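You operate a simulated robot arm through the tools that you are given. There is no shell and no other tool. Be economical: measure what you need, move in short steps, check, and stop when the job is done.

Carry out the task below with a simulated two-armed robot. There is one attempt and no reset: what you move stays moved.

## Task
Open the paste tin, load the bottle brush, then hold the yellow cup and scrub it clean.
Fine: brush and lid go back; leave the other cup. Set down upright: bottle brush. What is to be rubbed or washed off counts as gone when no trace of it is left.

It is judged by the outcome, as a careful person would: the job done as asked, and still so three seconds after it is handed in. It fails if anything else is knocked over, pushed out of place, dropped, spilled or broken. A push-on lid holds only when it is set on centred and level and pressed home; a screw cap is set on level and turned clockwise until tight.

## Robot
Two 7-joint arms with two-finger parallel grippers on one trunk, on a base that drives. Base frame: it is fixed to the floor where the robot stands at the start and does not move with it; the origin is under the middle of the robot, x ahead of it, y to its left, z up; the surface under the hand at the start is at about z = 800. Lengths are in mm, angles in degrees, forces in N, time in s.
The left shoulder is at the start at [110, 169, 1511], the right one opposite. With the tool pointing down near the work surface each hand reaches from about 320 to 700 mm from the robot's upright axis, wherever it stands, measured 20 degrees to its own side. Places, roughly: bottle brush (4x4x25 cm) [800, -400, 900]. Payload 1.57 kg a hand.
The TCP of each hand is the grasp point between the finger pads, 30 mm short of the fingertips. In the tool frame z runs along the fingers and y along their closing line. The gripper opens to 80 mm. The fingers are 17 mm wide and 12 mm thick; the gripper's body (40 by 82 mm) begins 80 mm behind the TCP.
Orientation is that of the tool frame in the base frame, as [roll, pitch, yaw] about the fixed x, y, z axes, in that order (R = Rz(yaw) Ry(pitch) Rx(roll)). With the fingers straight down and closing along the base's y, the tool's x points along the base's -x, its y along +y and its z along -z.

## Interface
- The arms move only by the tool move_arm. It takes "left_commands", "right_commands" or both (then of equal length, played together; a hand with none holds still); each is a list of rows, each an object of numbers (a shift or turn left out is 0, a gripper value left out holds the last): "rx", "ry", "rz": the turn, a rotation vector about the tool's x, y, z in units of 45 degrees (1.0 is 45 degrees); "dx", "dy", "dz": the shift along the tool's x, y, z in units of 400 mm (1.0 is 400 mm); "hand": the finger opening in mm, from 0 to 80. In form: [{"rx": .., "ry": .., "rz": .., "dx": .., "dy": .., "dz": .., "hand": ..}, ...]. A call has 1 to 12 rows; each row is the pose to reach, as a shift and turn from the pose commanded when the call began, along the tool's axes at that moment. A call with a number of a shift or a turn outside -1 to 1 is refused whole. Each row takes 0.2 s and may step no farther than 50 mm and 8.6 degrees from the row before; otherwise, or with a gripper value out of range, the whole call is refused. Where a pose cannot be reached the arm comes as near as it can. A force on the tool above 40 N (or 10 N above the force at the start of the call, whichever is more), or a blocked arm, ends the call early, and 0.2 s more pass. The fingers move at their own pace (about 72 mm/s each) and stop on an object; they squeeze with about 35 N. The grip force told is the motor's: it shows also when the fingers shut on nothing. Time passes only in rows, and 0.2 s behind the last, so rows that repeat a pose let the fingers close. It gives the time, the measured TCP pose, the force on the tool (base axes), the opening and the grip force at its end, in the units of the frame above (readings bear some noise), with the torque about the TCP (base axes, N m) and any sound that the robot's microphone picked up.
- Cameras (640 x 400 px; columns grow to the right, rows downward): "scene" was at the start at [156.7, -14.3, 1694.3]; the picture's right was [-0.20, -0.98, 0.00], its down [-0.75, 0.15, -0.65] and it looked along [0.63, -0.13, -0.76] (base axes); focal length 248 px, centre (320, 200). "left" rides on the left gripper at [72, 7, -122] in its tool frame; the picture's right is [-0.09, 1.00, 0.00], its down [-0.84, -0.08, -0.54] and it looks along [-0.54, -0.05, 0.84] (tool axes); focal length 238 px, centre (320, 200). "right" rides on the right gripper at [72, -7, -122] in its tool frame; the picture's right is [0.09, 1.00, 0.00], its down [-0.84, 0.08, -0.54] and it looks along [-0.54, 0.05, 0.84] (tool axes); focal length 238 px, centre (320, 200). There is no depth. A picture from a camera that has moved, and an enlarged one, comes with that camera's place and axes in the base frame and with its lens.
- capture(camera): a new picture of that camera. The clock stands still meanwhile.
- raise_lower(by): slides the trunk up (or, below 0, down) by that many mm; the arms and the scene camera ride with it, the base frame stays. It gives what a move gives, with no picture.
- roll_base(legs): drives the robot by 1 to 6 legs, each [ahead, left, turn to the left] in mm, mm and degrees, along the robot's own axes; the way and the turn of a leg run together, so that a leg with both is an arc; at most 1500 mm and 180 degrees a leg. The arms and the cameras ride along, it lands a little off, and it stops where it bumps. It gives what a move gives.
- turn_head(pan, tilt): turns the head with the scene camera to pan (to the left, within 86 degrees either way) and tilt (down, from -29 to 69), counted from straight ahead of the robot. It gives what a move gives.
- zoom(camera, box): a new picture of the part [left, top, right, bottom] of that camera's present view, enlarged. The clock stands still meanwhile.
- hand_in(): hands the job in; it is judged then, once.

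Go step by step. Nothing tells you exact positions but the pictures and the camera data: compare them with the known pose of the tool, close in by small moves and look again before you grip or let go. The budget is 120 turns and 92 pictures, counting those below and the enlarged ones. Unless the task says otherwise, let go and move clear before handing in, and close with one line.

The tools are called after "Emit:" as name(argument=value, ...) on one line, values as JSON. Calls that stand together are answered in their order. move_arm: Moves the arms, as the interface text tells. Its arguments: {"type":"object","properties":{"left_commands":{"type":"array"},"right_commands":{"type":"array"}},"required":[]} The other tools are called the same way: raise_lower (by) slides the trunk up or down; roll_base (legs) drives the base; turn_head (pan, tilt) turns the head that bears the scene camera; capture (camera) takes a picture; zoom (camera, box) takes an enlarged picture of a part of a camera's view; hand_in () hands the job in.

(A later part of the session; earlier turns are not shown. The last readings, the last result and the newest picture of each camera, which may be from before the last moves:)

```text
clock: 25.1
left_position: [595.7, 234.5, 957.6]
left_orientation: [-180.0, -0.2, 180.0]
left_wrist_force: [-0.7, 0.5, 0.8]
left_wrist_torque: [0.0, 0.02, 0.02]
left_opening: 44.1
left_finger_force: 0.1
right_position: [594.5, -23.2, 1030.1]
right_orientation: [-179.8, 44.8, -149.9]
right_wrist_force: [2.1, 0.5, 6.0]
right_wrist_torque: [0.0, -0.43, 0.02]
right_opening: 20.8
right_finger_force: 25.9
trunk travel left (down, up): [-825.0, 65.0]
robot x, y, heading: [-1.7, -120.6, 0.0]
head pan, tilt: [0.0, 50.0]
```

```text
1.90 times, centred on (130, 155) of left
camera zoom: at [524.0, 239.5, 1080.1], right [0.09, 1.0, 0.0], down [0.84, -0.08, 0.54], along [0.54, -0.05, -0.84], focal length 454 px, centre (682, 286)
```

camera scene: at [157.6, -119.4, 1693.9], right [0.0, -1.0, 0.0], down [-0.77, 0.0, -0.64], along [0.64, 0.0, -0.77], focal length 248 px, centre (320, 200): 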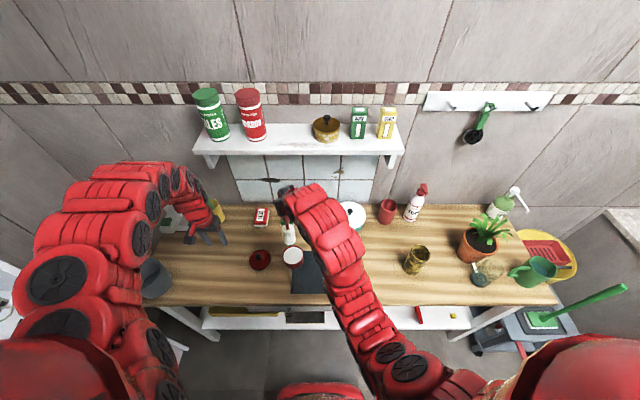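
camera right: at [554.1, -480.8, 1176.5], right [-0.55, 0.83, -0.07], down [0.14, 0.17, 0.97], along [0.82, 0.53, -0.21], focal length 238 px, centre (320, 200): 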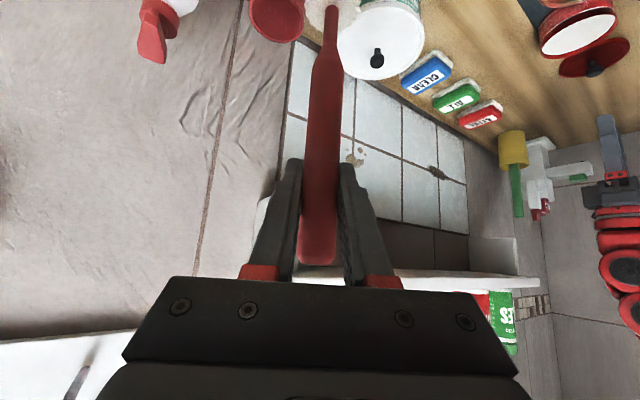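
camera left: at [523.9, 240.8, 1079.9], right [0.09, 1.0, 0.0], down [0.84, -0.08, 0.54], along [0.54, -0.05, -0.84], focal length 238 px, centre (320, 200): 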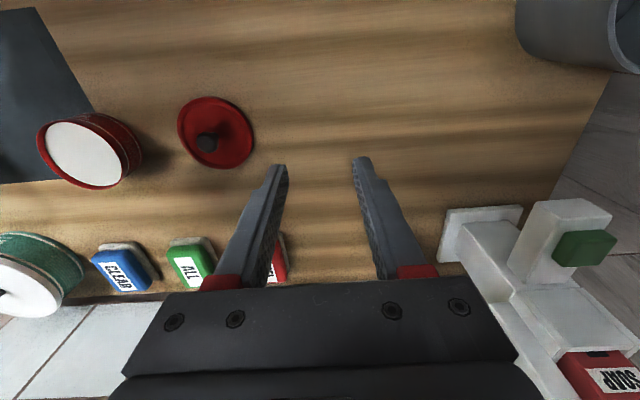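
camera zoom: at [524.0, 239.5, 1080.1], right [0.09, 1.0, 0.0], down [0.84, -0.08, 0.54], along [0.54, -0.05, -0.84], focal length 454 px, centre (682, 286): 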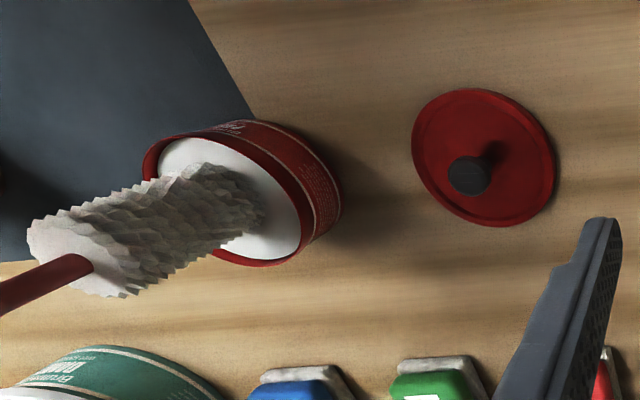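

Emit:
move_arm(right_commands=[{"dy": 0.02}, {"dx": -0.014, "dz": 0.014}, {"dy": -0.02}, {"dx": 0.014, "dz": -0.014}, {"dy": 0.02}, {"dx": 0.004, "dz": 0.004}, {"dx": -0.11, "dz": -0.11}, {"dx": -0.19, "dz": -0.19}])

Emit:
zoom(camera="scene", box=[250, 180, 330, 280])

Emit:
zoom(camera="left", box=[0, 50, 260, 260])

```text
refused: row 7 steps farther than a row can; nothing moved
```

```text
4.00 times, centred on (290, 230) of scene
camera zoom: at [157.7, -121.5, 1693.6], right [0.0, -1.0, 0.0], down [-0.77, 0.0, -0.64], along [0.64, 0.0, -0.77], focal length 993 px, centre (440, 80)
```

zoom: 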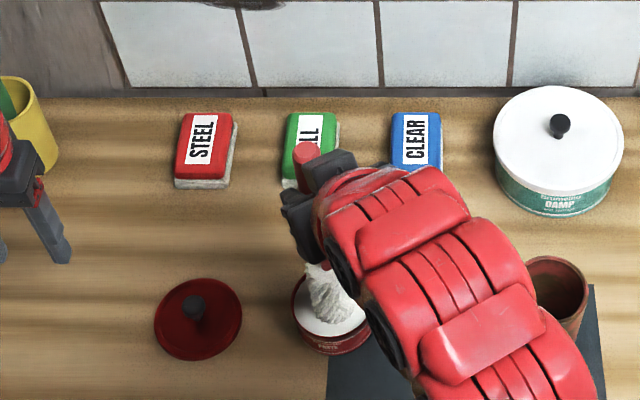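

```text
1.90 times, centred on (130, 155) of left
camera zoom: at [524.0, 239.5, 1080.1], right [0.09, 1.0, 0.0], down [0.84, -0.08, 0.54], along [0.54, -0.05, -0.84], focal length 454 px, centre (682, 286)
```

zoom: 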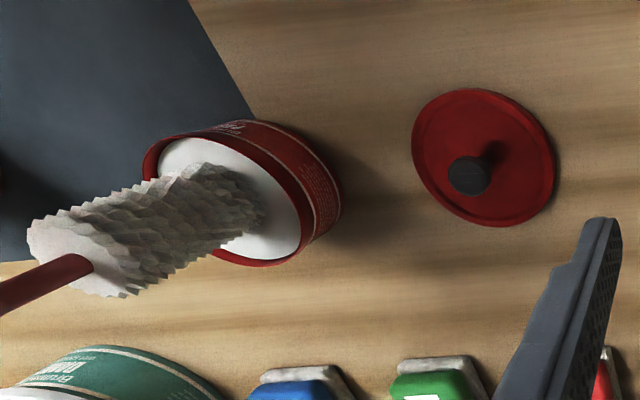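

Emit:
move_arm(right_commands=[{"dy": 0.02}, {"dx": -0.014, "dz": 0.014}, {"dy": -0.02}, {"dx": 0.014, "dz": -0.014}, {"dy": 0.02}, {"dx": 0.004, "dz": 0.004}, {"dx": -0.08, "dz": -0.08}, {"dx": -0.16, "dz": -0.16}, {"dx": -0.2, "dz": -0.2}])

Emit:
zoom(camera="left", box=[0, 50, 260, 260])

Emit:
zoom(camera="scene", box=[250, 180, 330, 280])

```text
clock: 27.1
left_position: [596.1, 233.9, 957.9]
left_orientation: [180.0, -0.1, 180.0]
left_wrist_force: [0.4, -0.7, -0.3]
left_wrist_torque: [0.01, 0.0, 0.0]
left_opening: 44.0
left_finger_force: 0.0
right_position: [595.7, -24.0, 1145.3]
right_orientation: [-179.7, 45.0, -150.0]
right_wrist_force: [-0.4, -0.2, 0.2]
right_wrist_torque: [0.03, 0.01, 0.02]
right_opening: 20.4
right_finger_force: 34.2
trunk travel left (down, up): [-825.0, 65.0]
robot x, y, heading: [2.0, -122.6, -0.1]
head pan, tilt: [0.0, 50.0]
```

```text
1.90 times, centred on (130, 155) of left
camera zoom: at [524.0, 239.5, 1080.4], right [0.09, 1.0, 0.0], down [0.84, -0.08, 0.54], along [0.54, -0.05, -0.84], focal length 454 px, centre (682, 286)
```

zoom: 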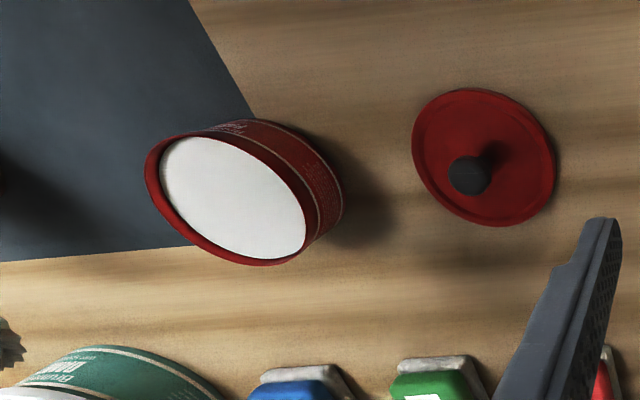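

```text
4.00 times, centred on (290, 230) of scene
camera zoom: at [157.8, -121.5, 1693.9], right [0.0, -1.0, 0.0], down [-0.77, 0.0, -0.64], along [0.64, 0.0, -0.77], focal length 993 px, centre (440, 80)
```

zoom: 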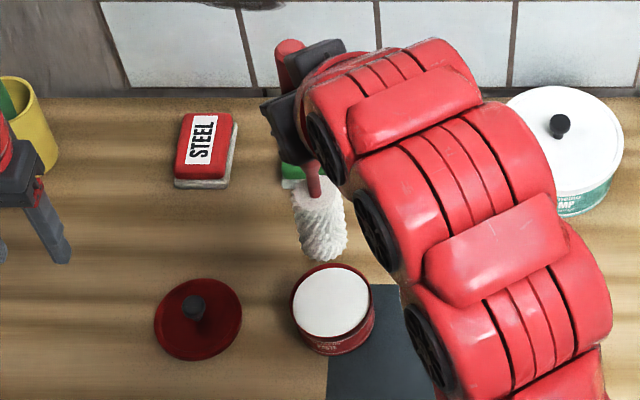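

Emit:
zoom(camera="scene", box=[280, 215, 320, 250])

```text
11.43 times, centred on (300, 232) of scene
camera zoom: at [157.8, -121.5, 1693.9], right [0.0, -1.0, 0.0], down [-0.77, 0.0, -0.64], along [0.64, 0.0, -0.77], focal length 2837 px, centre (549, -171)
```

zoom: 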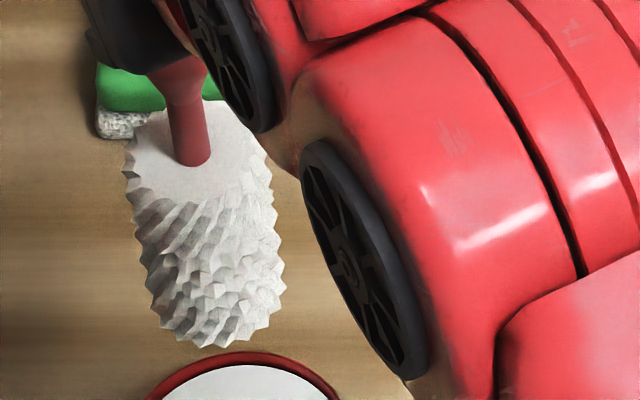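

The brush touched the paste and looks coated, and slid up slightly in the grip. I'll raise it a bit and drive right so both arms can work at the yellow cup.

Emit:
move_arm(right_commands=[{"dx": -0.03, "dz": -0.03}])

Emit:
roll_base(legs=[[0, -347, 0]])

Emit:
capture(camera="scene")

```text
clock: 27.5
left_position: [596.1, 232.1, 957.9]
left_orientation: [-180.0, -0.1, -180.0]
left_wrist_force: [0.3, -0.1, -0.1]
left_wrist_torque: [0.02, -0.01, 0.02]
left_opening: 43.9
left_finger_force: 0.1
right_position: [594.5, -24.5, 1160.3]
right_orientation: [-179.9, 44.8, -150.0]
right_wrist_force: [-0.8, 0.3, -0.5]
right_wrist_torque: [0.09, 0.04, 0.0]
right_opening: 20.8
right_finger_force: 34.2
trunk travel left (down, up): [-825.0, 65.0]
robot x, y, heading: [1.7, -121.7, 0.1]
head pan, tilt: [0.0, 50.0]
```

```text
clock: 29.7
left_position: [597.5, -108.6, 958.4]
left_orientation: [179.9, 0.0, 179.9]
left_wrist_force: [-0.4, -0.2, 0.6]
left_wrist_torque: [-0.02, -0.01, -0.01]
left_opening: 43.9
left_finger_force: 0.0
right_position: [595.4, -366.0, 1159.7]
right_orientation: [-180.0, 44.9, -150.2]
right_wrist_force: [-1.1, 0.7, -0.5]
right_wrist_torque: [-0.02, 0.03, -0.04]
right_opening: 20.6
right_finger_force: 34.1
trunk travel left (down, up): [-825.0, 65.0]
robot x, y, heading: [-0.5, -463.2, -0.2]
head pan, tilt: [0.0, 50.0]
```

```text
48 pictures are left
camera scene: at [157.2, -462.1, 1693.8], right [0.0, -1.0, 0.0], down [-0.77, 0.0, -0.64], along [0.64, 0.0, -0.77], focal length 248 px, centre (320, 200)
```

scene: 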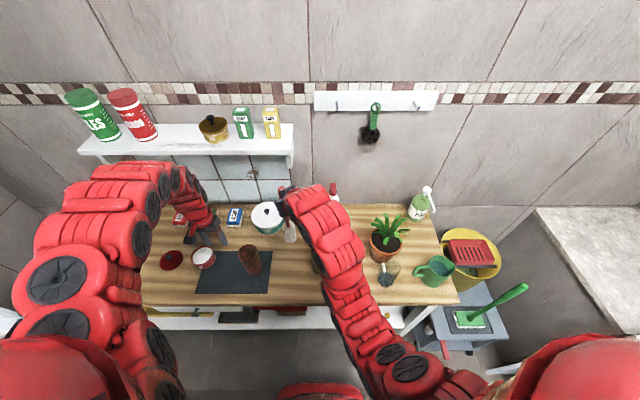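

Emit:
move_arm(left_commands=[{"rx": 0.0374, "ry": -0.1396, "rz": 0.0903, "dx": 0.013, "dz": -0.033}, {"rx": 0.0749, "ry": -0.2791, "rz": 0.1806, "dx": 0.026, "dz": -0.066}, {"rx": 0.1123, "ry": -0.4187, "rz": 0.2709, "dx": 0.04, "dz": -0.099}, {"rx": 0.1497, "ry": -0.5583, "rz": 0.3611, "dx": 0.053, "dz": -0.131}, {"rx": 0.1871, "ry": -0.6979, "rz": 0.4514, "dx": 0.066, "dz": -0.164}, {"rx": 0.2246, "ry": -0.8374, "rz": 0.5417, "dx": 0.08, "dz": -0.197}, {"rx": 0.262, "ry": -0.977, "rz": 0.632, "dx": 0.0925, "dz": -0.23, "hand": 80}], right_commands=[{"dx": 0.025, "dy": -0.064, "dz": -0.025}, {"dx": 0.05, "dy": -0.128, "dz": -0.05}, {"dx": 0.075, "dy": -0.192, "dz": -0.075}, {"dx": 0.1, "dy": -0.256, "dz": -0.1}, {"dx": 0.125, "dy": -0.32, "dz": -0.125}, {"dx": 0.15, "dy": -0.385, "dz": -0.15}, {"dx": 0.174, "dy": -0.45, "dz": -0.174}])

Emit:
capture(camera="scene")

```text
clock: 31.3
left_position: [600.4, -65.3, 1007.4]
left_orientation: [-179.9, 45.0, 149.7]
left_wrist_force: [0.0, 0.1, 0.3]
left_wrist_torque: [0.03, 0.01, -0.02]
left_opening: 79.9
left_finger_force: 0.1
left hand out of reach, approached as far as the arm can: row 1, 2, 3, 4, 5, 6, 7
right_position: [598.0, -572.7, 1161.6]
right_orientation: [-179.7, 45.0, -149.9]
right_wrist_force: [0.3, 0.2, -0.2]
right_wrist_torque: [-0.03, -0.01, 0.02]
right_opening: 20.5
right_finger_force: 33.6
trunk travel left (down, up): [-825.0, 65.0]
robot x, y, heading: [-1.2, -463.6, -0.5]
head pan, tilt: [0.0, 50.0]
```

```text
47 pictures are left
camera scene: at [156.0, -463.2, 1694.0], right [0.0, -1.0, 0.0], down [-0.77, 0.0, -0.64], along [0.64, 0.0, -0.77], focal length 248 px, centre (320, 200)
```

scene: 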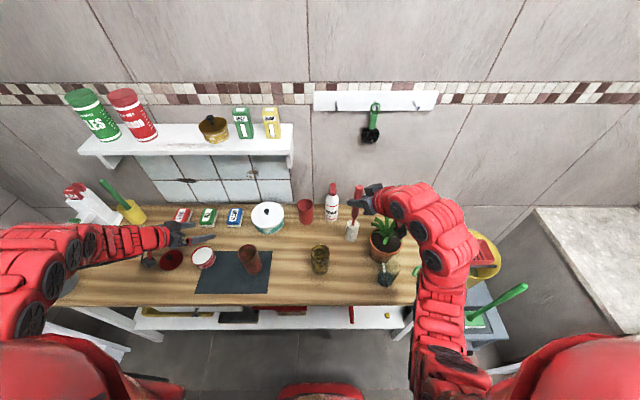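

Emit:
move_arm(left_commands=[{"dx": -0.0176, "dy": -0.1066, "dz": 0.0176}, {"dx": -0.0351, "dy": -0.2132, "dz": 0.0351}, {"dx": -0.0527, "dy": -0.3199, "dz": 0.0527}, {"dx": -0.0703, "dy": -0.4265, "dz": 0.0703}, {"dx": -0.0878, "dy": -0.5331, "dz": 0.0878}, {"dx": -0.1054, "dy": -0.6398, "dz": 0.1054}, {"dx": -0.1229, "dy": -0.7464, "dz": 0.1229}, {"dx": -0.1405, "dy": -0.853, "dz": 0.1405}])

Emit:
capture(camera="left")

Emit:
zoom(camera="scene", box=[220, 190, 400, 310])

```text
clock: 33.1
left_position: [727.0, -387.9, 987.5]
left_orientation: [179.4, 44.6, 149.7]
left_wrist_force: [-0.3, -2.0, 0.1]
left_wrist_torque: [0.08, 0.02, 0.04]
left_opening: 79.9
left_finger_force: 0.0
left hand out of reach, approached as far as the arm can: row 1, 2, 3, 4, 5, 6, 7, 8
right_position: [603.2, -578.9, 1157.9]
right_orientation: [179.6, 45.1, -150.6]
right_wrist_force: [0.2, -1.1, -0.4]
right_wrist_torque: [0.07, 0.0, 0.04]
right_opening: 20.7
right_finger_force: 33.5
trunk travel left (down, up): [-825.0, 65.0]
robot x, y, heading: [-3.5, -465.2, -0.2]
head pan, tilt: [0.0, 50.0]
```

```text
46 pictures are left
camera left: at [610.8, -314.3, 1024.6], right [0.55, 0.83, 0.07], down [0.14, -0.18, 0.97], along [0.82, -0.53, -0.22], focal length 238 px, centre (320, 200)
```

left: 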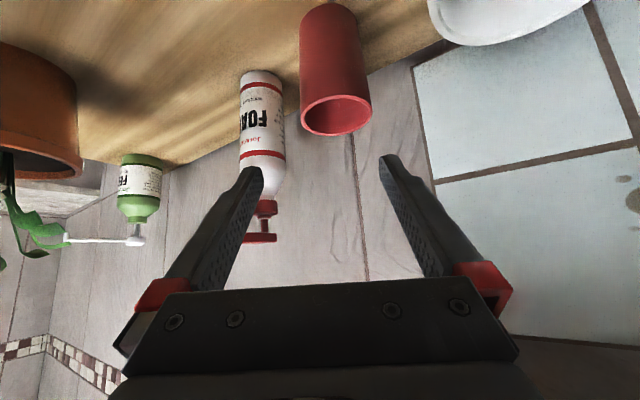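

```text
3.33 times, centred on (310, 250) of scene
camera zoom: at [160.3, -474.6, 1693.5], right [0.0, -1.0, -0.01], down [-0.77, 0.01, -0.64], along [0.64, 0.0, -0.77], focal length 827 px, centre (353, 33)
```

zoom: 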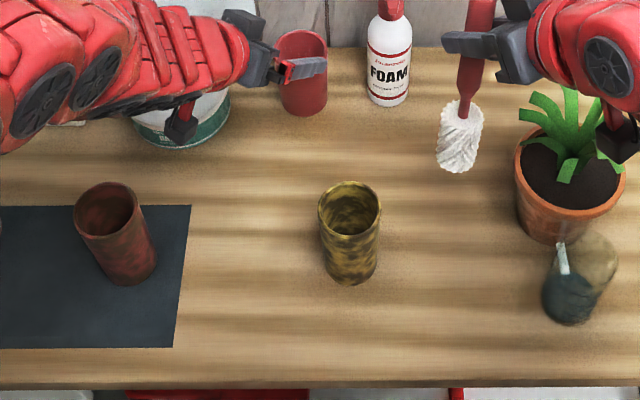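

The left arm drifted forward because of reach limits, and touched nothing. I'll bring it back toward the robot in small steps.

Emit:
move_arm(left_commands=[{"dx": 0.051, "dy": -0.054, "dz": -0.078}, {"dx": 0.101, "dy": -0.109, "dz": -0.155}, {"dx": 0.152, "dy": -0.163, "dz": -0.233}])

```text
clock: 33.9
left_position: [703.8, -364.8, 958.0]
left_orientation: [-180.0, 45.0, 149.9]
left_wrist_force: [0.3, 0.0, 0.8]
left_wrist_torque: [-0.01, 0.02, 0.02]
left_opening: 80.3
left_finger_force: 0.1
left hand out of reach, approached as far as the arm can: row 1, 2, 3
right_position: [599.8, -570.1, 1161.9]
right_orientation: [-179.7, 45.1, -150.0]
right_wrist_force: [-0.6, -0.5, -0.5]
right_wrist_torque: [-0.03, -0.01, -0.01]
right_opening: 20.9
right_finger_force: 34.1
trunk travel left (down, up): [-825.0, 65.0]
robot x, y, heading: [4.3, -463.8, -0.1]
head pan, tilt: [0.0, 50.0]
```

Emit:
roll_base(legs=[[-170, 0, 0]])

Emit:
capture(camera="scene")

```text
clock: 35.4
left_position: [533.4, -364.7, 955.8]
left_orientation: [-179.8, 45.0, 150.0]
left_wrist_force: [0.4, -0.3, 0.3]
left_wrist_torque: [0.03, 0.02, -0.02]
left_opening: 80.1
left_finger_force: 0.1
right_position: [431.1, -570.3, 1159.8]
right_orientation: [-179.9, 44.9, -150.0]
right_wrist_force: [-0.8, -0.1, -0.8]
right_wrist_torque: [0.03, 0.03, -0.01]
right_opening: 20.6
right_finger_force: 33.6
trunk travel left (down, up): [-825.0, 65.0]
robot x, y, heading: [-172.8, -461.4, -0.2]
head pan, tilt: [0.0, 50.0]
```

```text
44 pictures are left
camera scene: at [-10.5, -462.2, 1693.6], right [0.0, -1.0, 0.0], down [-0.77, 0.0, -0.64], along [0.64, 0.0, -0.77], focal length 248 px, centre (320, 200)
```

scene: 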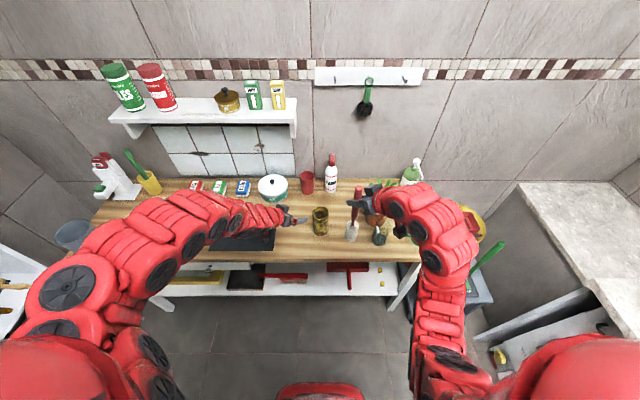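

Emit:
move_arm(left_commands=[{"dx": -0.044, "dz": -0.044}, {"dx": -0.091, "dy": -0.06, "dz": 0.001}, {"dx": -0.137, "dy": -0.12, "dz": 0.046}, {"dx": -0.184, "dy": -0.18, "dz": 0.092}])

Emit:
capture(camera="left")

```text
clock: 36.4
left_position: [567.1, -462.9, 980.0]
left_orientation: [-179.8, 44.8, 150.0]
left_wrist_force: [-0.3, -0.1, -0.1]
left_wrist_torque: [0.04, 0.0, -0.01]
left_opening: 80.0
left_finger_force: 0.1
left hand out of reach, approached as far as the arm can: row 1
right_position: [433.2, -571.5, 1160.8]
right_orientation: [-179.8, 44.9, -150.1]
right_wrist_force: [0.0, 1.2, -1.0]
right_wrist_torque: [0.04, 0.05, 0.01]
right_opening: 20.8
right_finger_force: 33.9
trunk travel left (down, up): [-825.0, 65.0]
robot x, y, heading: [-168.3, -463.6, -0.3]
head pan, tilt: [0.0, 50.0]
```

```text
43 pictures are left
camera left: at [451.5, -389.0, 1016.4], right [0.55, 0.83, 0.06], down [0.15, -0.17, 0.97], along [0.82, -0.53, -0.22], focal length 238 px, centre (320, 200)
```

left: 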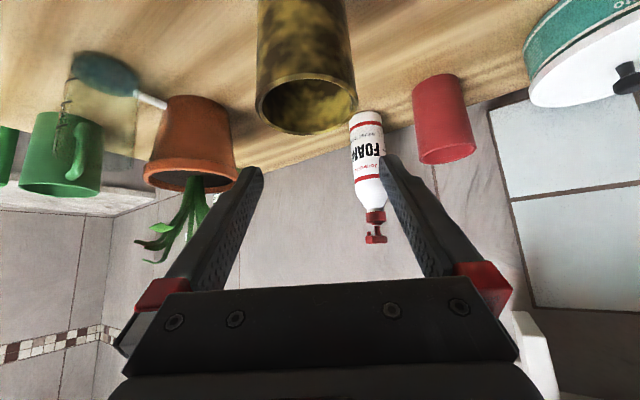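

Emit:
move_arm(left_commands=[{"dx": 0.035, "dy": -0.0097, "dz": 0.027}, {"dx": 0.07, "dy": -0.0097, "dz": 0.0535}])

Emit:
capture(camera="left")

```text
clock: 37.0
left_position: [561.3, -465.7, 946.9]
left_orientation: [180.0, 45.0, 149.9]
left_wrist_force: [0.4, 0.6, 0.2]
left_wrist_torque: [0.0, 0.02, 0.01]
left_opening: 79.9
left_finger_force: 0.0
right_position: [430.6, -569.7, 1161.0]
right_orientation: [-179.8, 45.0, -150.0]
right_wrist_force: [-0.6, -0.2, -0.8]
right_wrist_torque: [0.04, 0.02, 0.0]
right_opening: 20.7
right_finger_force: 34.1
trunk travel left (down, up): [-825.0, 65.0]
robot x, y, heading: [-168.7, -462.4, 0.0]
head pan, tilt: [0.0, 50.0]
```

```text
42 pictures are left
camera left: at [445.2, -391.8, 983.0], right [0.56, 0.83, 0.06], down [0.14, -0.17, 0.97], along [0.82, -0.53, -0.21], focal length 238 px, centre (320, 200)
```

left: 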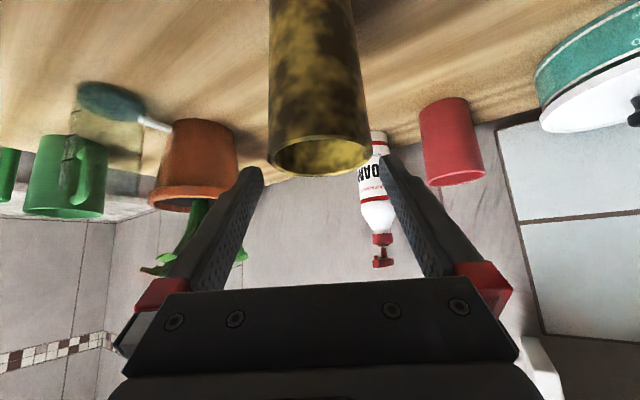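

Emit:
move_arm(left_commands=[{"dx": 0.057, "dz": 0.057}, {"dx": 0.114, "dz": 0.114}, {"dx": 0.1715, "dz": 0.1715}])

Emit:
capture(camera="left")

```text
clock: 37.8
left_position: [559.9, -462.9, 850.5]
left_orientation: [-179.9, 44.9, 150.1]
left_wrist_force: [0.7, 0.3, 0.5]
left_wrist_torque: [0.02, -0.06, 0.02]
left_opening: 80.0
left_finger_force: 0.0
right_position: [431.1, -570.7, 1161.7]
right_orientation: [-179.8, 45.0, -150.0]
right_wrist_force: [0.3, -1.7, -0.7]
right_wrist_torque: [-0.04, -0.02, -0.02]
right_opening: 20.5
right_finger_force: 33.6
trunk travel left (down, up): [-825.0, 65.0]
robot x, y, heading: [-171.4, -464.9, -0.0]
head pan, tilt: [0.0, 50.0]
```

```text
41 pictures are left
camera left: at [444.3, -389.6, 886.6], right [0.55, 0.83, 0.06], down [0.14, -0.17, 0.97], along [0.82, -0.53, -0.21], focal length 238 px, centre (320, 200)
```

left: 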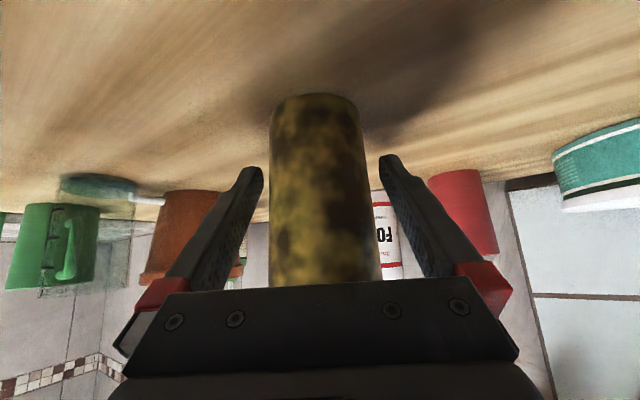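

Emit:
move_arm(left_commands=[{"hand": 66}, {"hand": 50}, {"hand": 50}])

Emit:
zoom(camera="scene", box=[240, 160, 400, 260])

```text
clock: 38.6
left_position: [561.1, -465.0, 850.5]
left_orientation: [-179.8, 44.9, 150.0]
left_wrist_force: [0.3, 0.5, 0.3]
left_wrist_torque: [0.0, 0.0, 0.04]
left_opening: 59.8
left_finger_force: 35.0
right_position: [430.6, -570.2, 1160.1]
right_orientation: [-179.8, 45.0, -150.0]
right_wrist_force: [-0.2, 0.3, -0.5]
right_wrist_torque: [0.05, 0.02, -0.02]
right_opening: 20.3
right_finger_force: 34.1
trunk travel left (down, up): [-825.0, 65.0]
robot x, y, heading: [-171.5, -461.6, -0.4]
head pan, tilt: [0.0, 50.0]
```

```text
4.00 times, centred on (320, 210) of scene
camera zoom: at [-12.4, -462.2, 1693.8], right [0.0, -1.0, 0.0], down [-0.77, 0.0, -0.64], along [0.64, 0.0, -0.77], focal length 993 px, centre (320, 160)
```

zoom: 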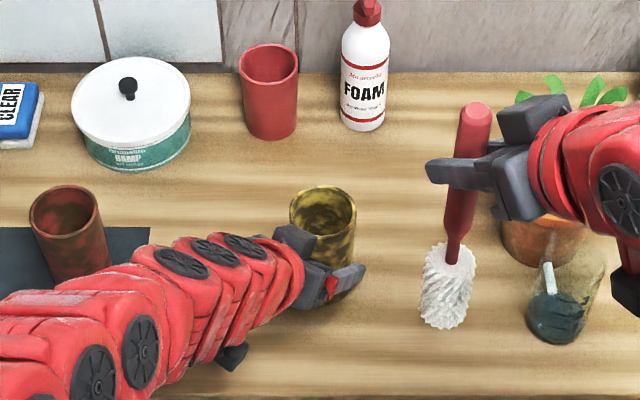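

Cup held (60 mm wide). Now the brush goes above the cup.

Emit:
move_arm(right_commands=[{"dx": -0.075, "dy": 0.0164, "dz": 0.0706}, {"dx": -0.15, "dy": 0.0328, "dz": 0.1412}, {"dx": -0.225, "dy": 0.0491, "dz": 0.212}, {"dx": -0.3, "dy": 0.0655, "dz": 0.2825}])

Emit:
zoom(camera="scene", box=[270, 150, 370, 250])

Emit:
capture(camera="right")

```text
clock: 39.6
left_position: [561.3, -464.3, 851.0]
left_orientation: [-179.8, 45.0, 149.9]
left_wrist_force: [0.1, -0.7, 0.6]
left_wrist_torque: [-0.01, -0.02, -0.02]
left_opening: 60.2
left_finger_force: 34.8
right_position: [562.7, -464.4, 1165.0]
right_orientation: [-179.8, 44.8, -150.0]
right_wrist_force: [0.2, 0.4, -1.3]
right_wrist_torque: [0.02, 0.05, 0.04]
right_opening: 20.6
right_finger_force: 33.9
trunk travel left (down, up): [-825.0, 65.0]
robot x, y, heading: [-168.8, -463.7, -0.2]
head pan, tilt: [0.0, 50.0]
```

```text
4.00 times, centred on (320, 200) of scene
camera zoom: at [-11.7, -460.7, 1693.8], right [0.0, -1.0, 0.0], down [-0.77, 0.0, -0.64], along [0.64, 0.0, -0.77], focal length 993 px, centre (320, 200)
```

zoom: 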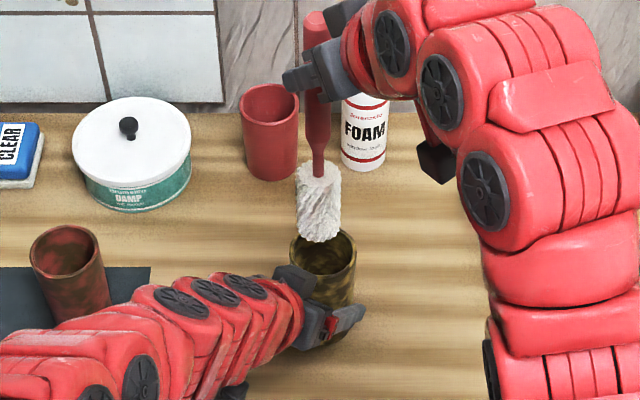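

```text
38 pictures are left
camera right: at [446.7, -538.3, 1199.9], right [-0.55, 0.83, -0.07], down [0.14, 0.17, 0.97], along [0.82, 0.53, -0.21], focal length 238 px, centre (320, 200)
```

right: 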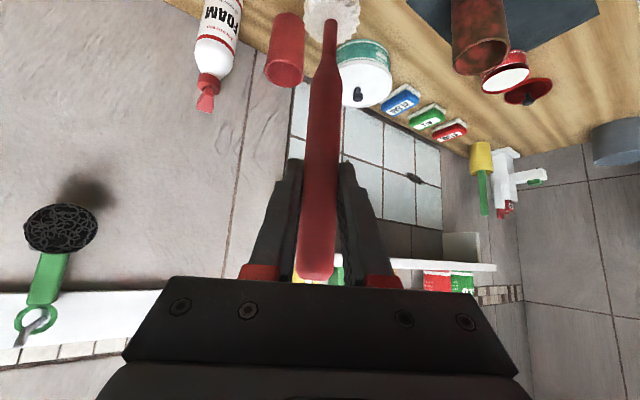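

Emit:
move_arm(right_commands=[{"dx": 0.055, "dy": 0.0025, "dz": 0.052}, {"dx": 0.109, "dy": 0.0025, "dz": 0.103}])

Emit:
zoom(camera="scene", box=[290, 180, 350, 240])

```text
clock: 40.2
left_position: [559.6, -463.5, 851.3]
left_orientation: [-179.9, 45.0, 150.1]
left_wrist_force: [0.0, 0.0, 0.5]
left_wrist_torque: [0.02, -0.01, 0.01]
left_opening: 60.1
left_finger_force: 35.2
right_position: [560.4, -463.8, 1104.1]
right_orientation: [-179.9, 45.0, -149.9]
right_wrist_force: [0.0, 0.0, -0.7]
right_wrist_torque: [0.02, -0.03, 0.03]
right_opening: 20.5
right_finger_force: 33.9
trunk travel left (down, up): [-825.0, 65.0]
robot x, y, heading: [-172.2, -462.5, -0.2]
head pan, tilt: [0.0, 50.0]
```

```text
6.67 times, centred on (320, 210) of scene
camera zoom: at [-12.5, -462.1, 1693.8], right [0.0, -1.0, 0.0], down [-0.77, 0.0, -0.64], along [0.64, 0.0, -0.77], focal length 1655 px, centre (320, 133)
```

zoom: 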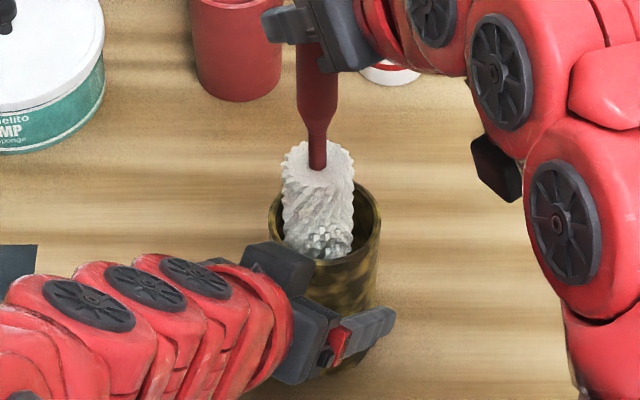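

Emit:
move_arm(right_commands=[{"dx": 0.053, "dy": -0.0065, "dz": 0.048}, {"dx": 0.103, "dy": -0.0065, "dz": 0.098}, {"dx": 0.128, "dy": -0.0065, "dz": 0.1228}, {"dx": 0.153, "dy": -0.0065, "dz": 0.1476}])

```text
clock: 41.2
left_position: [559.4, -464.0, 849.8]
left_orientation: [-179.9, 44.8, 150.0]
left_wrist_force: [1.0, -0.3, 0.2]
left_wrist_torque: [0.0, -0.01, -0.01]
left_opening: 60.1
left_finger_force: 35.1
right_position: [559.0, -467.9, 1020.0]
right_orientation: [-179.8, 44.9, -150.1]
right_wrist_force: [-0.1, -0.3, -0.7]
right_wrist_torque: [0.01, -0.02, -0.01]
right_opening: 20.4
right_finger_force: 34.0
trunk travel left (down, up): [-825.0, 65.0]
robot x, y, heading: [-169.3, -461.5, -0.0]
head pan, tilt: [0.0, 50.0]
```

Emit:
move_arm(right_commands=[{"dx": 0.007, "dz": 0.007}, {"dx": 0.0125, "dz": 0.0125}, {"dx": 0.018, "dz": 0.018}])

```text
clock: 42.0
left_position: [558.0, -465.1, 851.2]
left_orientation: [-179.9, 45.0, 150.1]
left_wrist_force: [-0.5, 0.9, -0.4]
left_wrist_torque: [-0.01, -0.02, 0.04]
left_opening: 60.0
left_finger_force: 35.2
right_position: [558.4, -467.2, 1010.2]
right_orientation: [-179.8, 45.0, -149.9]
right_wrist_force: [0.9, 0.1, -0.9]
right_wrist_torque: [-0.12, -0.05, 0.0]
right_opening: 20.1
right_finger_force: 33.9
trunk travel left (down, up): [-825.0, 65.0]
robot x, y, heading: [-171.0, -464.4, -0.2]
head pan, tilt: [0.0, 50.0]
```

Emit:
move_arm(right_commands=[{"dx": -0.0159, "dz": 0.0159}, {"dx": -0.0112, "dy": 0.0159, "dz": 0.0112}, {"dy": 0.0225}, {"dx": 0.0112, "dy": 0.0159, "dz": -0.0112}, {"dx": 0.0159, "dz": -0.0159}, {"dx": 0.0112, "dy": -0.0159, "dz": -0.0112}, {"dy": -0.0225}, {"dx": -0.0112, "dy": -0.0159, "dz": 0.0112}, {"dx": -0.0159, "dz": 0.0159}])

```text
clock: 44.0
left_position: [559.8, -462.8, 852.1]
left_orientation: [-180.0, 45.0, 150.0]
left_wrist_force: [2.5, 3.8, 0.9]
left_wrist_torque: [0.23, -0.13, 0.09]
left_opening: 60.3
left_finger_force: 34.8
right_position: [565.1, -464.7, 1009.1]
right_orientation: [-179.5, 44.8, -150.0]
right_wrist_force: [-2.0, -5.1, -1.9]
right_wrist_torque: [-0.98, 0.48, -0.05]
right_opening: 20.2
right_finger_force: 34.0
trunk travel left (down, up): [-825.0, 65.0]
robot x, y, heading: [-171.5, -462.8, -0.2]
head pan, tilt: [0.0, 50.0]
```

Emit:
move_arm(right_commands=[{"dx": -0.0442, "dz": -0.0442}, {"dx": -0.0395, "dy": 0.0159, "dz": -0.0489}, {"dx": -0.0283, "dy": 0.0225, "dz": -0.0601}, {"dx": -0.0171, "dy": 0.0159, "dz": -0.0713}, {"dx": -0.0124, "dz": -0.076}, {"dx": -0.0171, "dy": -0.0159, "dz": -0.0713}, {"dx": -0.0283, "dy": -0.0225, "dz": -0.0601}, {"dx": -0.0395, "dy": -0.0159, "dz": -0.0489}, {"dx": -0.0442, "dz": -0.0442}, {"dx": -0.0283, "dz": -0.0601}, {"dx": -0.0901, "dz": -0.1219}, {"dx": -0.152, "dz": -0.184}])

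Emit:
move_arm(right_commands=[{"dx": -0.08, "dz": -0.08}, {"dx": -0.1, "dz": -0.1}, {"dx": -0.0385, "dy": -0.0866, "dz": -0.1615}, {"dx": -0.0385, "dy": -0.1866, "dz": -0.1615}])

Emit:
zoom(camera="scene", box=[290, 180, 350, 240])

```text
clock: 46.6
left_position: [558.6, -465.0, 850.9]
left_orientation: [-179.8, 44.9, 150.0]
left_wrist_force: [-0.5, -0.1, 0.5]
left_wrist_torque: [0.01, 0.01, 0.01]
left_opening: 59.9
left_finger_force: 35.2
right_position: [558.1, -469.2, 1107.9]
right_orientation: [-179.8, 44.9, -149.8]
right_wrist_force: [0.2, -1.0, -0.3]
right_wrist_torque: [0.0, 0.01, -0.02]
right_opening: 20.4
right_finger_force: 34.2
trunk travel left (down, up): [-825.0, 65.0]
robot x, y, heading: [-172.3, -466.4, -0.2]
head pan, tilt: [0.0, 50.0]
```

```text
clock: 47.6
left_position: [560.8, -465.1, 850.2]
left_orientation: [-179.9, 44.9, 150.0]
left_wrist_force: [-0.1, -1.5, 1.3]
left_wrist_torque: [-0.06, 0.05, 0.05]
left_opening: 59.9
left_finger_force: 34.7
right_position: [565.4, -553.3, 1163.8]
right_orientation: [-179.9, 44.8, -150.1]
right_wrist_force: [0.2, 0.4, -1.0]
right_wrist_torque: [-0.01, -0.04, 0.02]
right_opening: 20.2
right_finger_force: 34.3
trunk travel left (down, up): [-825.0, 65.0]
robot x, y, heading: [-169.7, -464.0, -0.1]
head pan, tilt: [0.0, 50.0]
```

```text
6.67 times, centred on (320, 210) of scene
camera zoom: at [-11.4, -462.8, 1693.8], right [0.0, -1.0, 0.0], down [-0.77, 0.0, -0.64], along [0.64, 0.0, -0.77], focal length 1655 px, centre (320, 133)
```

zoom: 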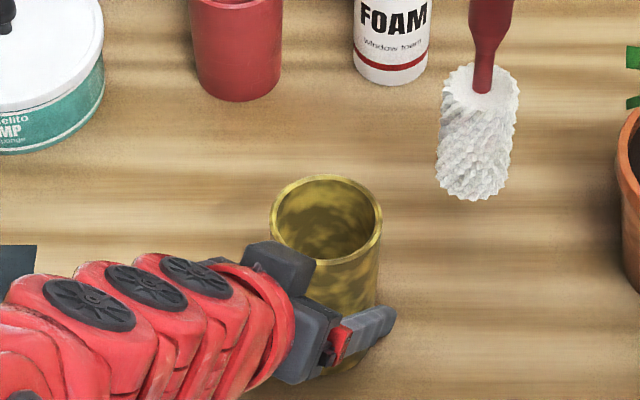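

The grime has faded, inside and out together, so the scrubbing works. I'll go back in for more strokes.

Emit:
move_arm(right_commands=[{"dx": -0.034, "dy": 0.096, "dz": 0.034}, {"dx": -0.068, "dy": 0.1925, "dz": 0.068}, {"dx": 0.0115, "dy": 0.1925, "dz": 0.1475}, {"dx": 0.091, "dy": 0.1925, "dz": 0.227}, {"dx": 0.144, "dy": 0.1925, "dz": 0.28}, {"dx": 0.197, "dy": 0.1925, "dz": 0.333}])

Emit:
move_arm(right_commands=[{"dx": -0.0177, "dz": 0.0177}, {"dx": -0.0125, "dy": 0.0177, "dz": 0.0125}, {"dy": 0.025}, {"dx": 0.0125, "dy": 0.0177, "dz": -0.0125}, {"dx": 0.0177, "dz": -0.0177}, {"dx": 0.0125, "dy": -0.0177, "dz": -0.0125}, {"dy": -0.025}, {"dx": -0.0125, "dy": -0.0177, "dz": 0.0125}, {"dx": -0.0177, "dz": 0.0177}, {"dy": 0.025}, {"dx": 0.0177, "dz": -0.0177}, {"dy": -0.025}])

```text
clock: 49.0
left_position: [560.9, -463.5, 850.1]
left_orientation: [-180.0, 44.9, 150.0]
left_wrist_force: [1.0, 2.8, -0.6]
left_wrist_torque: [0.1, 0.0, -0.02]
left_opening: 60.2
left_finger_force: 35.3
right_position: [559.4, -464.6, 1013.2]
right_orientation: [-179.8, 45.0, -150.0]
right_wrist_force: [-0.8, -3.2, -0.2]
right_wrist_torque: [-0.54, 0.1, 0.02]
right_opening: 20.5
right_finger_force: 34.4
trunk travel left (down, up): [-825.0, 65.0]
robot x, y, heading: [-169.4, -462.5, 0.1]
head pan, tilt: [0.0, 50.0]
```

```text
clock: 51.6
left_position: [560.1, -463.7, 850.8]
left_orientation: [-179.9, 45.0, 149.9]
left_wrist_force: [0.7, 0.1, 0.2]
left_wrist_torque: [-0.08, 0.02, 0.0]
left_opening: 60.0
left_finger_force: 34.7
right_position: [565.8, -473.5, 1012.0]
right_orientation: [-179.9, 44.9, -149.9]
right_wrist_force: [0.9, -0.1, -0.3]
right_wrist_torque: [0.01, 0.0, -0.02]
right_opening: 20.1
right_finger_force: 34.0
trunk travel left (down, up): [-825.0, 65.0]
robot x, y, heading: [-170.5, -460.2, -0.1]
head pan, tilt: [0.0, 50.0]
```

Emit:
move_arm(right_commands=[{"dx": -0.0127, "dy": 0.0143, "dz": 0.0127}, {"dx": -0.0065, "dy": 0.0355, "dz": 0.0065}, {"dx": 0.0085, "dy": 0.0443, "dz": -0.0085}, {"dx": 0.0235, "dy": 0.0355, "dz": -0.0235}, {"dx": 0.0297, "dy": 0.0143, "dz": -0.0297}, {"dx": 0.0235, "dy": -0.007, "dz": -0.0235}, {"dx": 0.0085, "dy": -0.0158, "dz": -0.0085}, {"dx": -0.0065, "dy": -0.007, "dz": 0.0065}, {"dx": -0.0569, "dy": 0.0143, "dz": -0.0315}, {"dx": -0.0357, "dy": 0.0443, "dz": -0.0527}, {"dx": -0.0145, "dy": 0.0143, "dz": -0.0739}, {"dx": -0.0357, "dy": -0.0158, "dz": -0.0527}])

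Emit:
zoom(camera="scene", box=[290, 180, 350, 240])

```text
clock: 54.2
left_position: [560.5, -464.2, 850.7]
left_orientation: [-179.9, 45.0, 149.8]
left_wrist_force: [1.6, -3.1, -0.6]
left_wrist_torque: [-0.1, -0.08, 0.02]
left_opening: 60.2
left_finger_force: 35.7
right_position: [563.0, -480.7, 1035.6]
right_orientation: [179.9, 44.8, -150.1]
right_wrist_force: [-2.0, 3.1, -2.5]
right_wrist_torque: [0.64, 0.34, -0.01]
right_opening: 20.3
right_finger_force: 34.6
trunk travel left (down, up): [-825.0, 65.0]
robot x, y, heading: [-168.8, -465.7, 0.1]
head pan, tilt: [0.0, 50.0]
```

```text
6.67 times, centred on (320, 210) of scene
camera zoom: at [-11.5, -462.0, 1693.7], right [0.0, -1.0, 0.0], down [-0.77, 0.0, -0.64], along [0.64, 0.0, -0.77], focal length 1655 px, centre (320, 133)
```

zoom: 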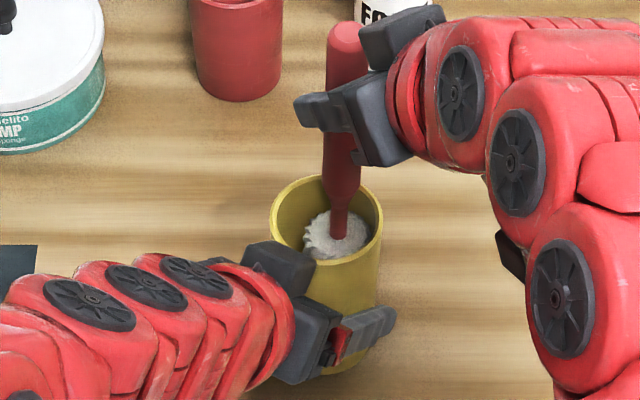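

Almost clean. One more round of circles.

Emit:
move_arm(right_commands=[{"dx": -0.015, "dy": 0.0088, "dz": 0.015}, {"dx": -0.0212, "dy": 0.03, "dz": 0.0212}, {"dx": -0.015, "dy": 0.0512, "dz": 0.015}, {"dy": 0.06}, {"dx": 0.015, "dy": 0.0512, "dz": -0.015}, {"dx": 0.0212, "dy": 0.03, "dz": -0.0212}, {"dx": 0.015, "dy": 0.0088, "dz": -0.015}, {"dx": 0.0442, "dz": 0.0442}, {"dx": 0.023, "dy": 0.03, "dz": 0.0654}, {"dx": 0.0442, "dy": 0.06, "dz": 0.0442}, {"dx": 0.0654, "dy": 0.03, "dz": 0.023}, {"dx": 0.0442, "dz": 0.0442}])

Emit:
move_arm(right_commands=[{"dx": -0.0212, "dy": 0.03, "dz": 0.0212}, {"dy": 0.06}, {"dx": 0.0212, "dy": 0.03, "dz": -0.0212}, {"dx": 0.015, "dy": 0.0088, "dz": -0.015}, {"dy": 0.0, "dx": -0.03, "dz": -0.03}, {"dx": -0.09, "dy": 0.022, "dz": -0.09}, {"dx": -0.15, "dy": 0.022, "dz": -0.15}, {"dx": -0.21, "dy": 0.022, "dz": -0.21}, {"dx": -0.265, "dy": 0.022, "dz": -0.265}, {"dx": -0.2, "dy": -0.08, "dz": -0.33}, {"dx": -0.2, "dy": -0.18, "dz": -0.33}])

Emit:
zoom(camera="scene", box=[290, 180, 350, 240])

```text
clock: 56.8
left_position: [561.4, -463.4, 850.2]
left_orientation: [-179.9, 45.0, 149.9]
left_wrist_force: [3.6, -4.2, -1.5]
left_wrist_torque: [-0.17, -0.17, 0.0]
left_opening: 59.9
left_finger_force: 34.4
right_position: [564.2, -480.6, 1011.8]
right_orientation: [179.9, 44.8, -150.2]
right_wrist_force: [-3.2, 4.8, 0.3]
right_wrist_torque: [0.76, 0.73, 0.08]
right_opening: 20.5
right_finger_force: 33.7
trunk travel left (down, up): [-825.0, 65.0]
robot x, y, heading: [-170.6, -462.3, -0.0]
head pan, tilt: [0.0, 50.0]
```

```text
refused: row 10 steps farther than a row can; nothing moved
```

```text
6.67 times, centred on (320, 210) of scene
camera zoom: at [-11.3, -461.9, 1693.7], right [0.0, -1.0, 0.0], down [-0.77, 0.0, -0.64], along [0.64, 0.0, -0.77], focal length 1655 px, centre (320, 133)
```

zoom: 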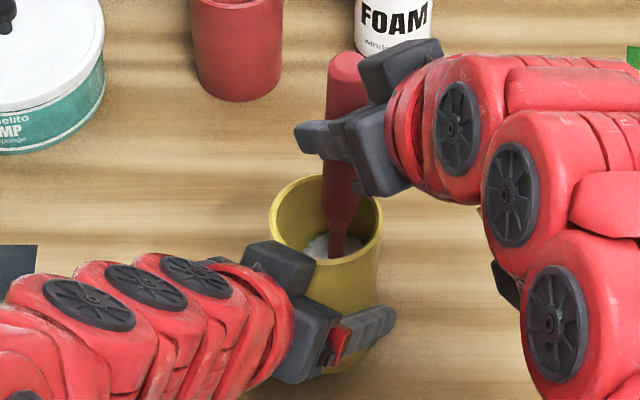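

Emit:
move_arm(right_commands=[{"dx": -0.0212, "dy": 0.03, "dz": 0.0212}, {"dy": 0.06}, {"dx": 0.0212, "dy": 0.03, "dz": -0.0212}, {"dx": 0.015, "dy": 0.0088, "dz": -0.015}, {"dx": -0.03, "dy": 0.015, "dz": -0.03}, {"dx": -0.09, "dy": 0.026, "dz": -0.09}, {"dx": -0.15, "dy": 0.026, "dz": -0.15}, {"dx": -0.21, "dy": 0.026, "dz": -0.21}, {"dx": -0.265, "dy": 0.026, "dz": -0.265}, {"dx": -0.225, "dy": -0.05, "dz": -0.305}, {"dx": -0.2, "dy": -0.14, "dz": -0.33}, {"dx": -0.2, "dy": -0.22, "dz": -0.33}])

Emit:
zoom(camera="scene", box=[290, 180, 350, 240])

Emit:
capture(camera="left")

```text
clock: 59.4
left_position: [559.0, -464.3, 851.3]
left_orientation: [-179.9, 44.9, 149.9]
left_wrist_force: [0.3, 0.2, 0.2]
left_wrist_torque: [-0.01, -0.01, 0.0]
left_opening: 59.9
left_finger_force: 34.7
right_position: [573.8, -577.8, 1164.1]
right_orientation: [-179.9, 44.8, -150.0]
right_wrist_force: [-0.7, 1.0, -0.2]
right_wrist_torque: [-0.01, -0.01, 0.0]
right_opening: 20.5
right_finger_force: 34.4
trunk travel left (down, up): [-825.0, 65.0]
robot x, y, heading: [-169.5, -466.6, -0.0]
head pan, tilt: [0.0, 50.0]
```

```text
6.67 times, centred on (320, 210) of scene
camera zoom: at [-12.2, -462.7, 1693.8], right [0.0, -1.0, 0.0], down [-0.77, 0.0, -0.64], along [0.64, 0.0, -0.77], focal length 1655 px, centre (320, 133)
```

zoom: 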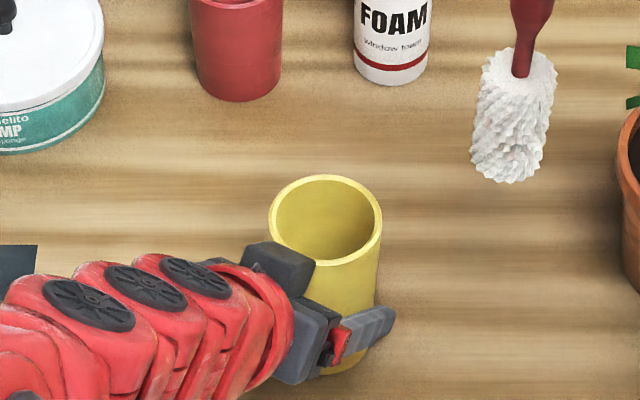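

```text
32 pictures are left
camera left: at [444.5, -390.4, 887.1], right [0.56, 0.83, 0.06], down [0.14, -0.17, 0.97], along [0.82, -0.53, -0.21], focal length 238 px, centre (320, 200)
```

left: 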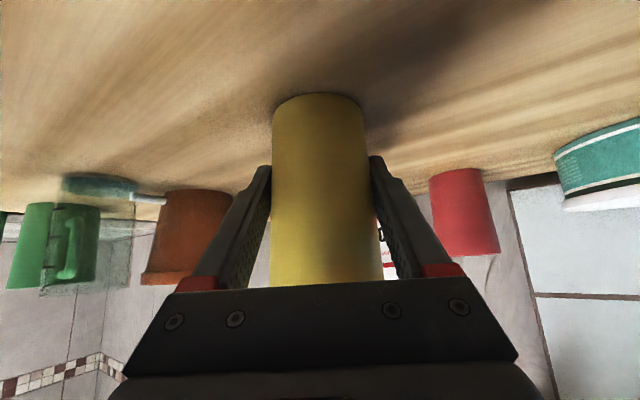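

The cup is clean inside and out. I'll release it and raise the left hand straight up.

Emit:
move_arm(left_commands=[{"hand": 80}, {"hand": 80}, {"dx": -0.04, "dz": -0.04}, {"dx": -0.11, "dz": -0.11}, {"dx": -0.18, "dz": -0.18}, {"dx": -0.24, "dz": -0.24}])

Emit:
zoom(camera="scene", box=[240, 160, 400, 260])

```text
clock: 60.8
left_position: [561.0, -466.8, 983.8]
left_orientation: [-179.9, 44.9, 150.0]
left_wrist_force: [-0.3, -0.3, 0.6]
left_wrist_torque: [0.01, -0.02, 0.02]
left_opening: 79.9
left_finger_force: 0.0
right_position: [573.2, -576.8, 1163.8]
right_orientation: [-179.9, 45.0, -150.0]
right_wrist_force: [0.3, 1.2, -0.9]
right_wrist_torque: [0.0, -0.01, 0.03]
right_opening: 20.6
right_finger_force: 33.7
trunk travel left (down, up): [-825.0, 65.0]
robot x, y, heading: [-174.0, -459.8, 0.2]
head pan, tilt: [0.0, 50.0]
```

```text
4.00 times, centred on (320, 210) of scene
camera zoom: at [-13.4, -462.1, 1693.9], right [0.0, -1.0, 0.0], down [-0.77, 0.0, -0.64], along [0.64, 0.0, -0.77], focal length 993 px, centre (320, 160)
```

zoom: 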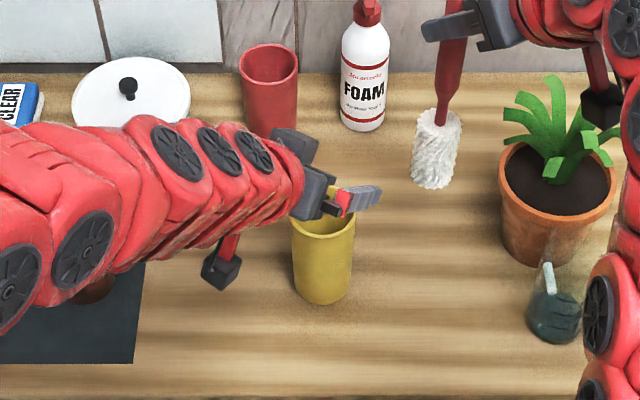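

Emit:
roll_base(legs=[[0, 140, 0], [170, 0, 0]])

Emit:
capture(camera="scene")

```text
clock: 63.1
left_position: [729.3, -334.4, 985.3]
left_orientation: [-179.9, 45.0, 149.9]
left_wrist_force: [0.5, 0.1, 0.1]
left_wrist_torque: [-0.01, -0.03, 0.06]
left_opening: 79.9
left_finger_force: 0.1
right_position: [742.5, -444.1, 1163.6]
right_orientation: [-179.8, 45.0, -150.1]
right_wrist_force: [-0.4, 0.4, -1.2]
right_wrist_torque: [0.01, 0.02, 0.02]
right_opening: 20.7
right_finger_force: 34.2
trunk travel left (down, up): [-825.0, 65.0]
robot x, y, heading: [-0.4, -328.6, -0.1]
head pan, tilt: [0.0, 50.0]
```

```text
30 pictures are left
camera scene: at [155.0, -328.9, 1694.1], right [0.0, -1.0, 0.0], down [-0.77, 0.0, -0.64], along [0.64, 0.0, -0.77], focal length 248 px, centre (320, 200)
```

scene: 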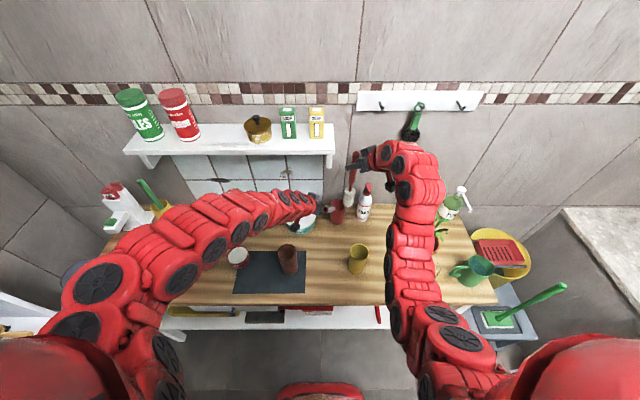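

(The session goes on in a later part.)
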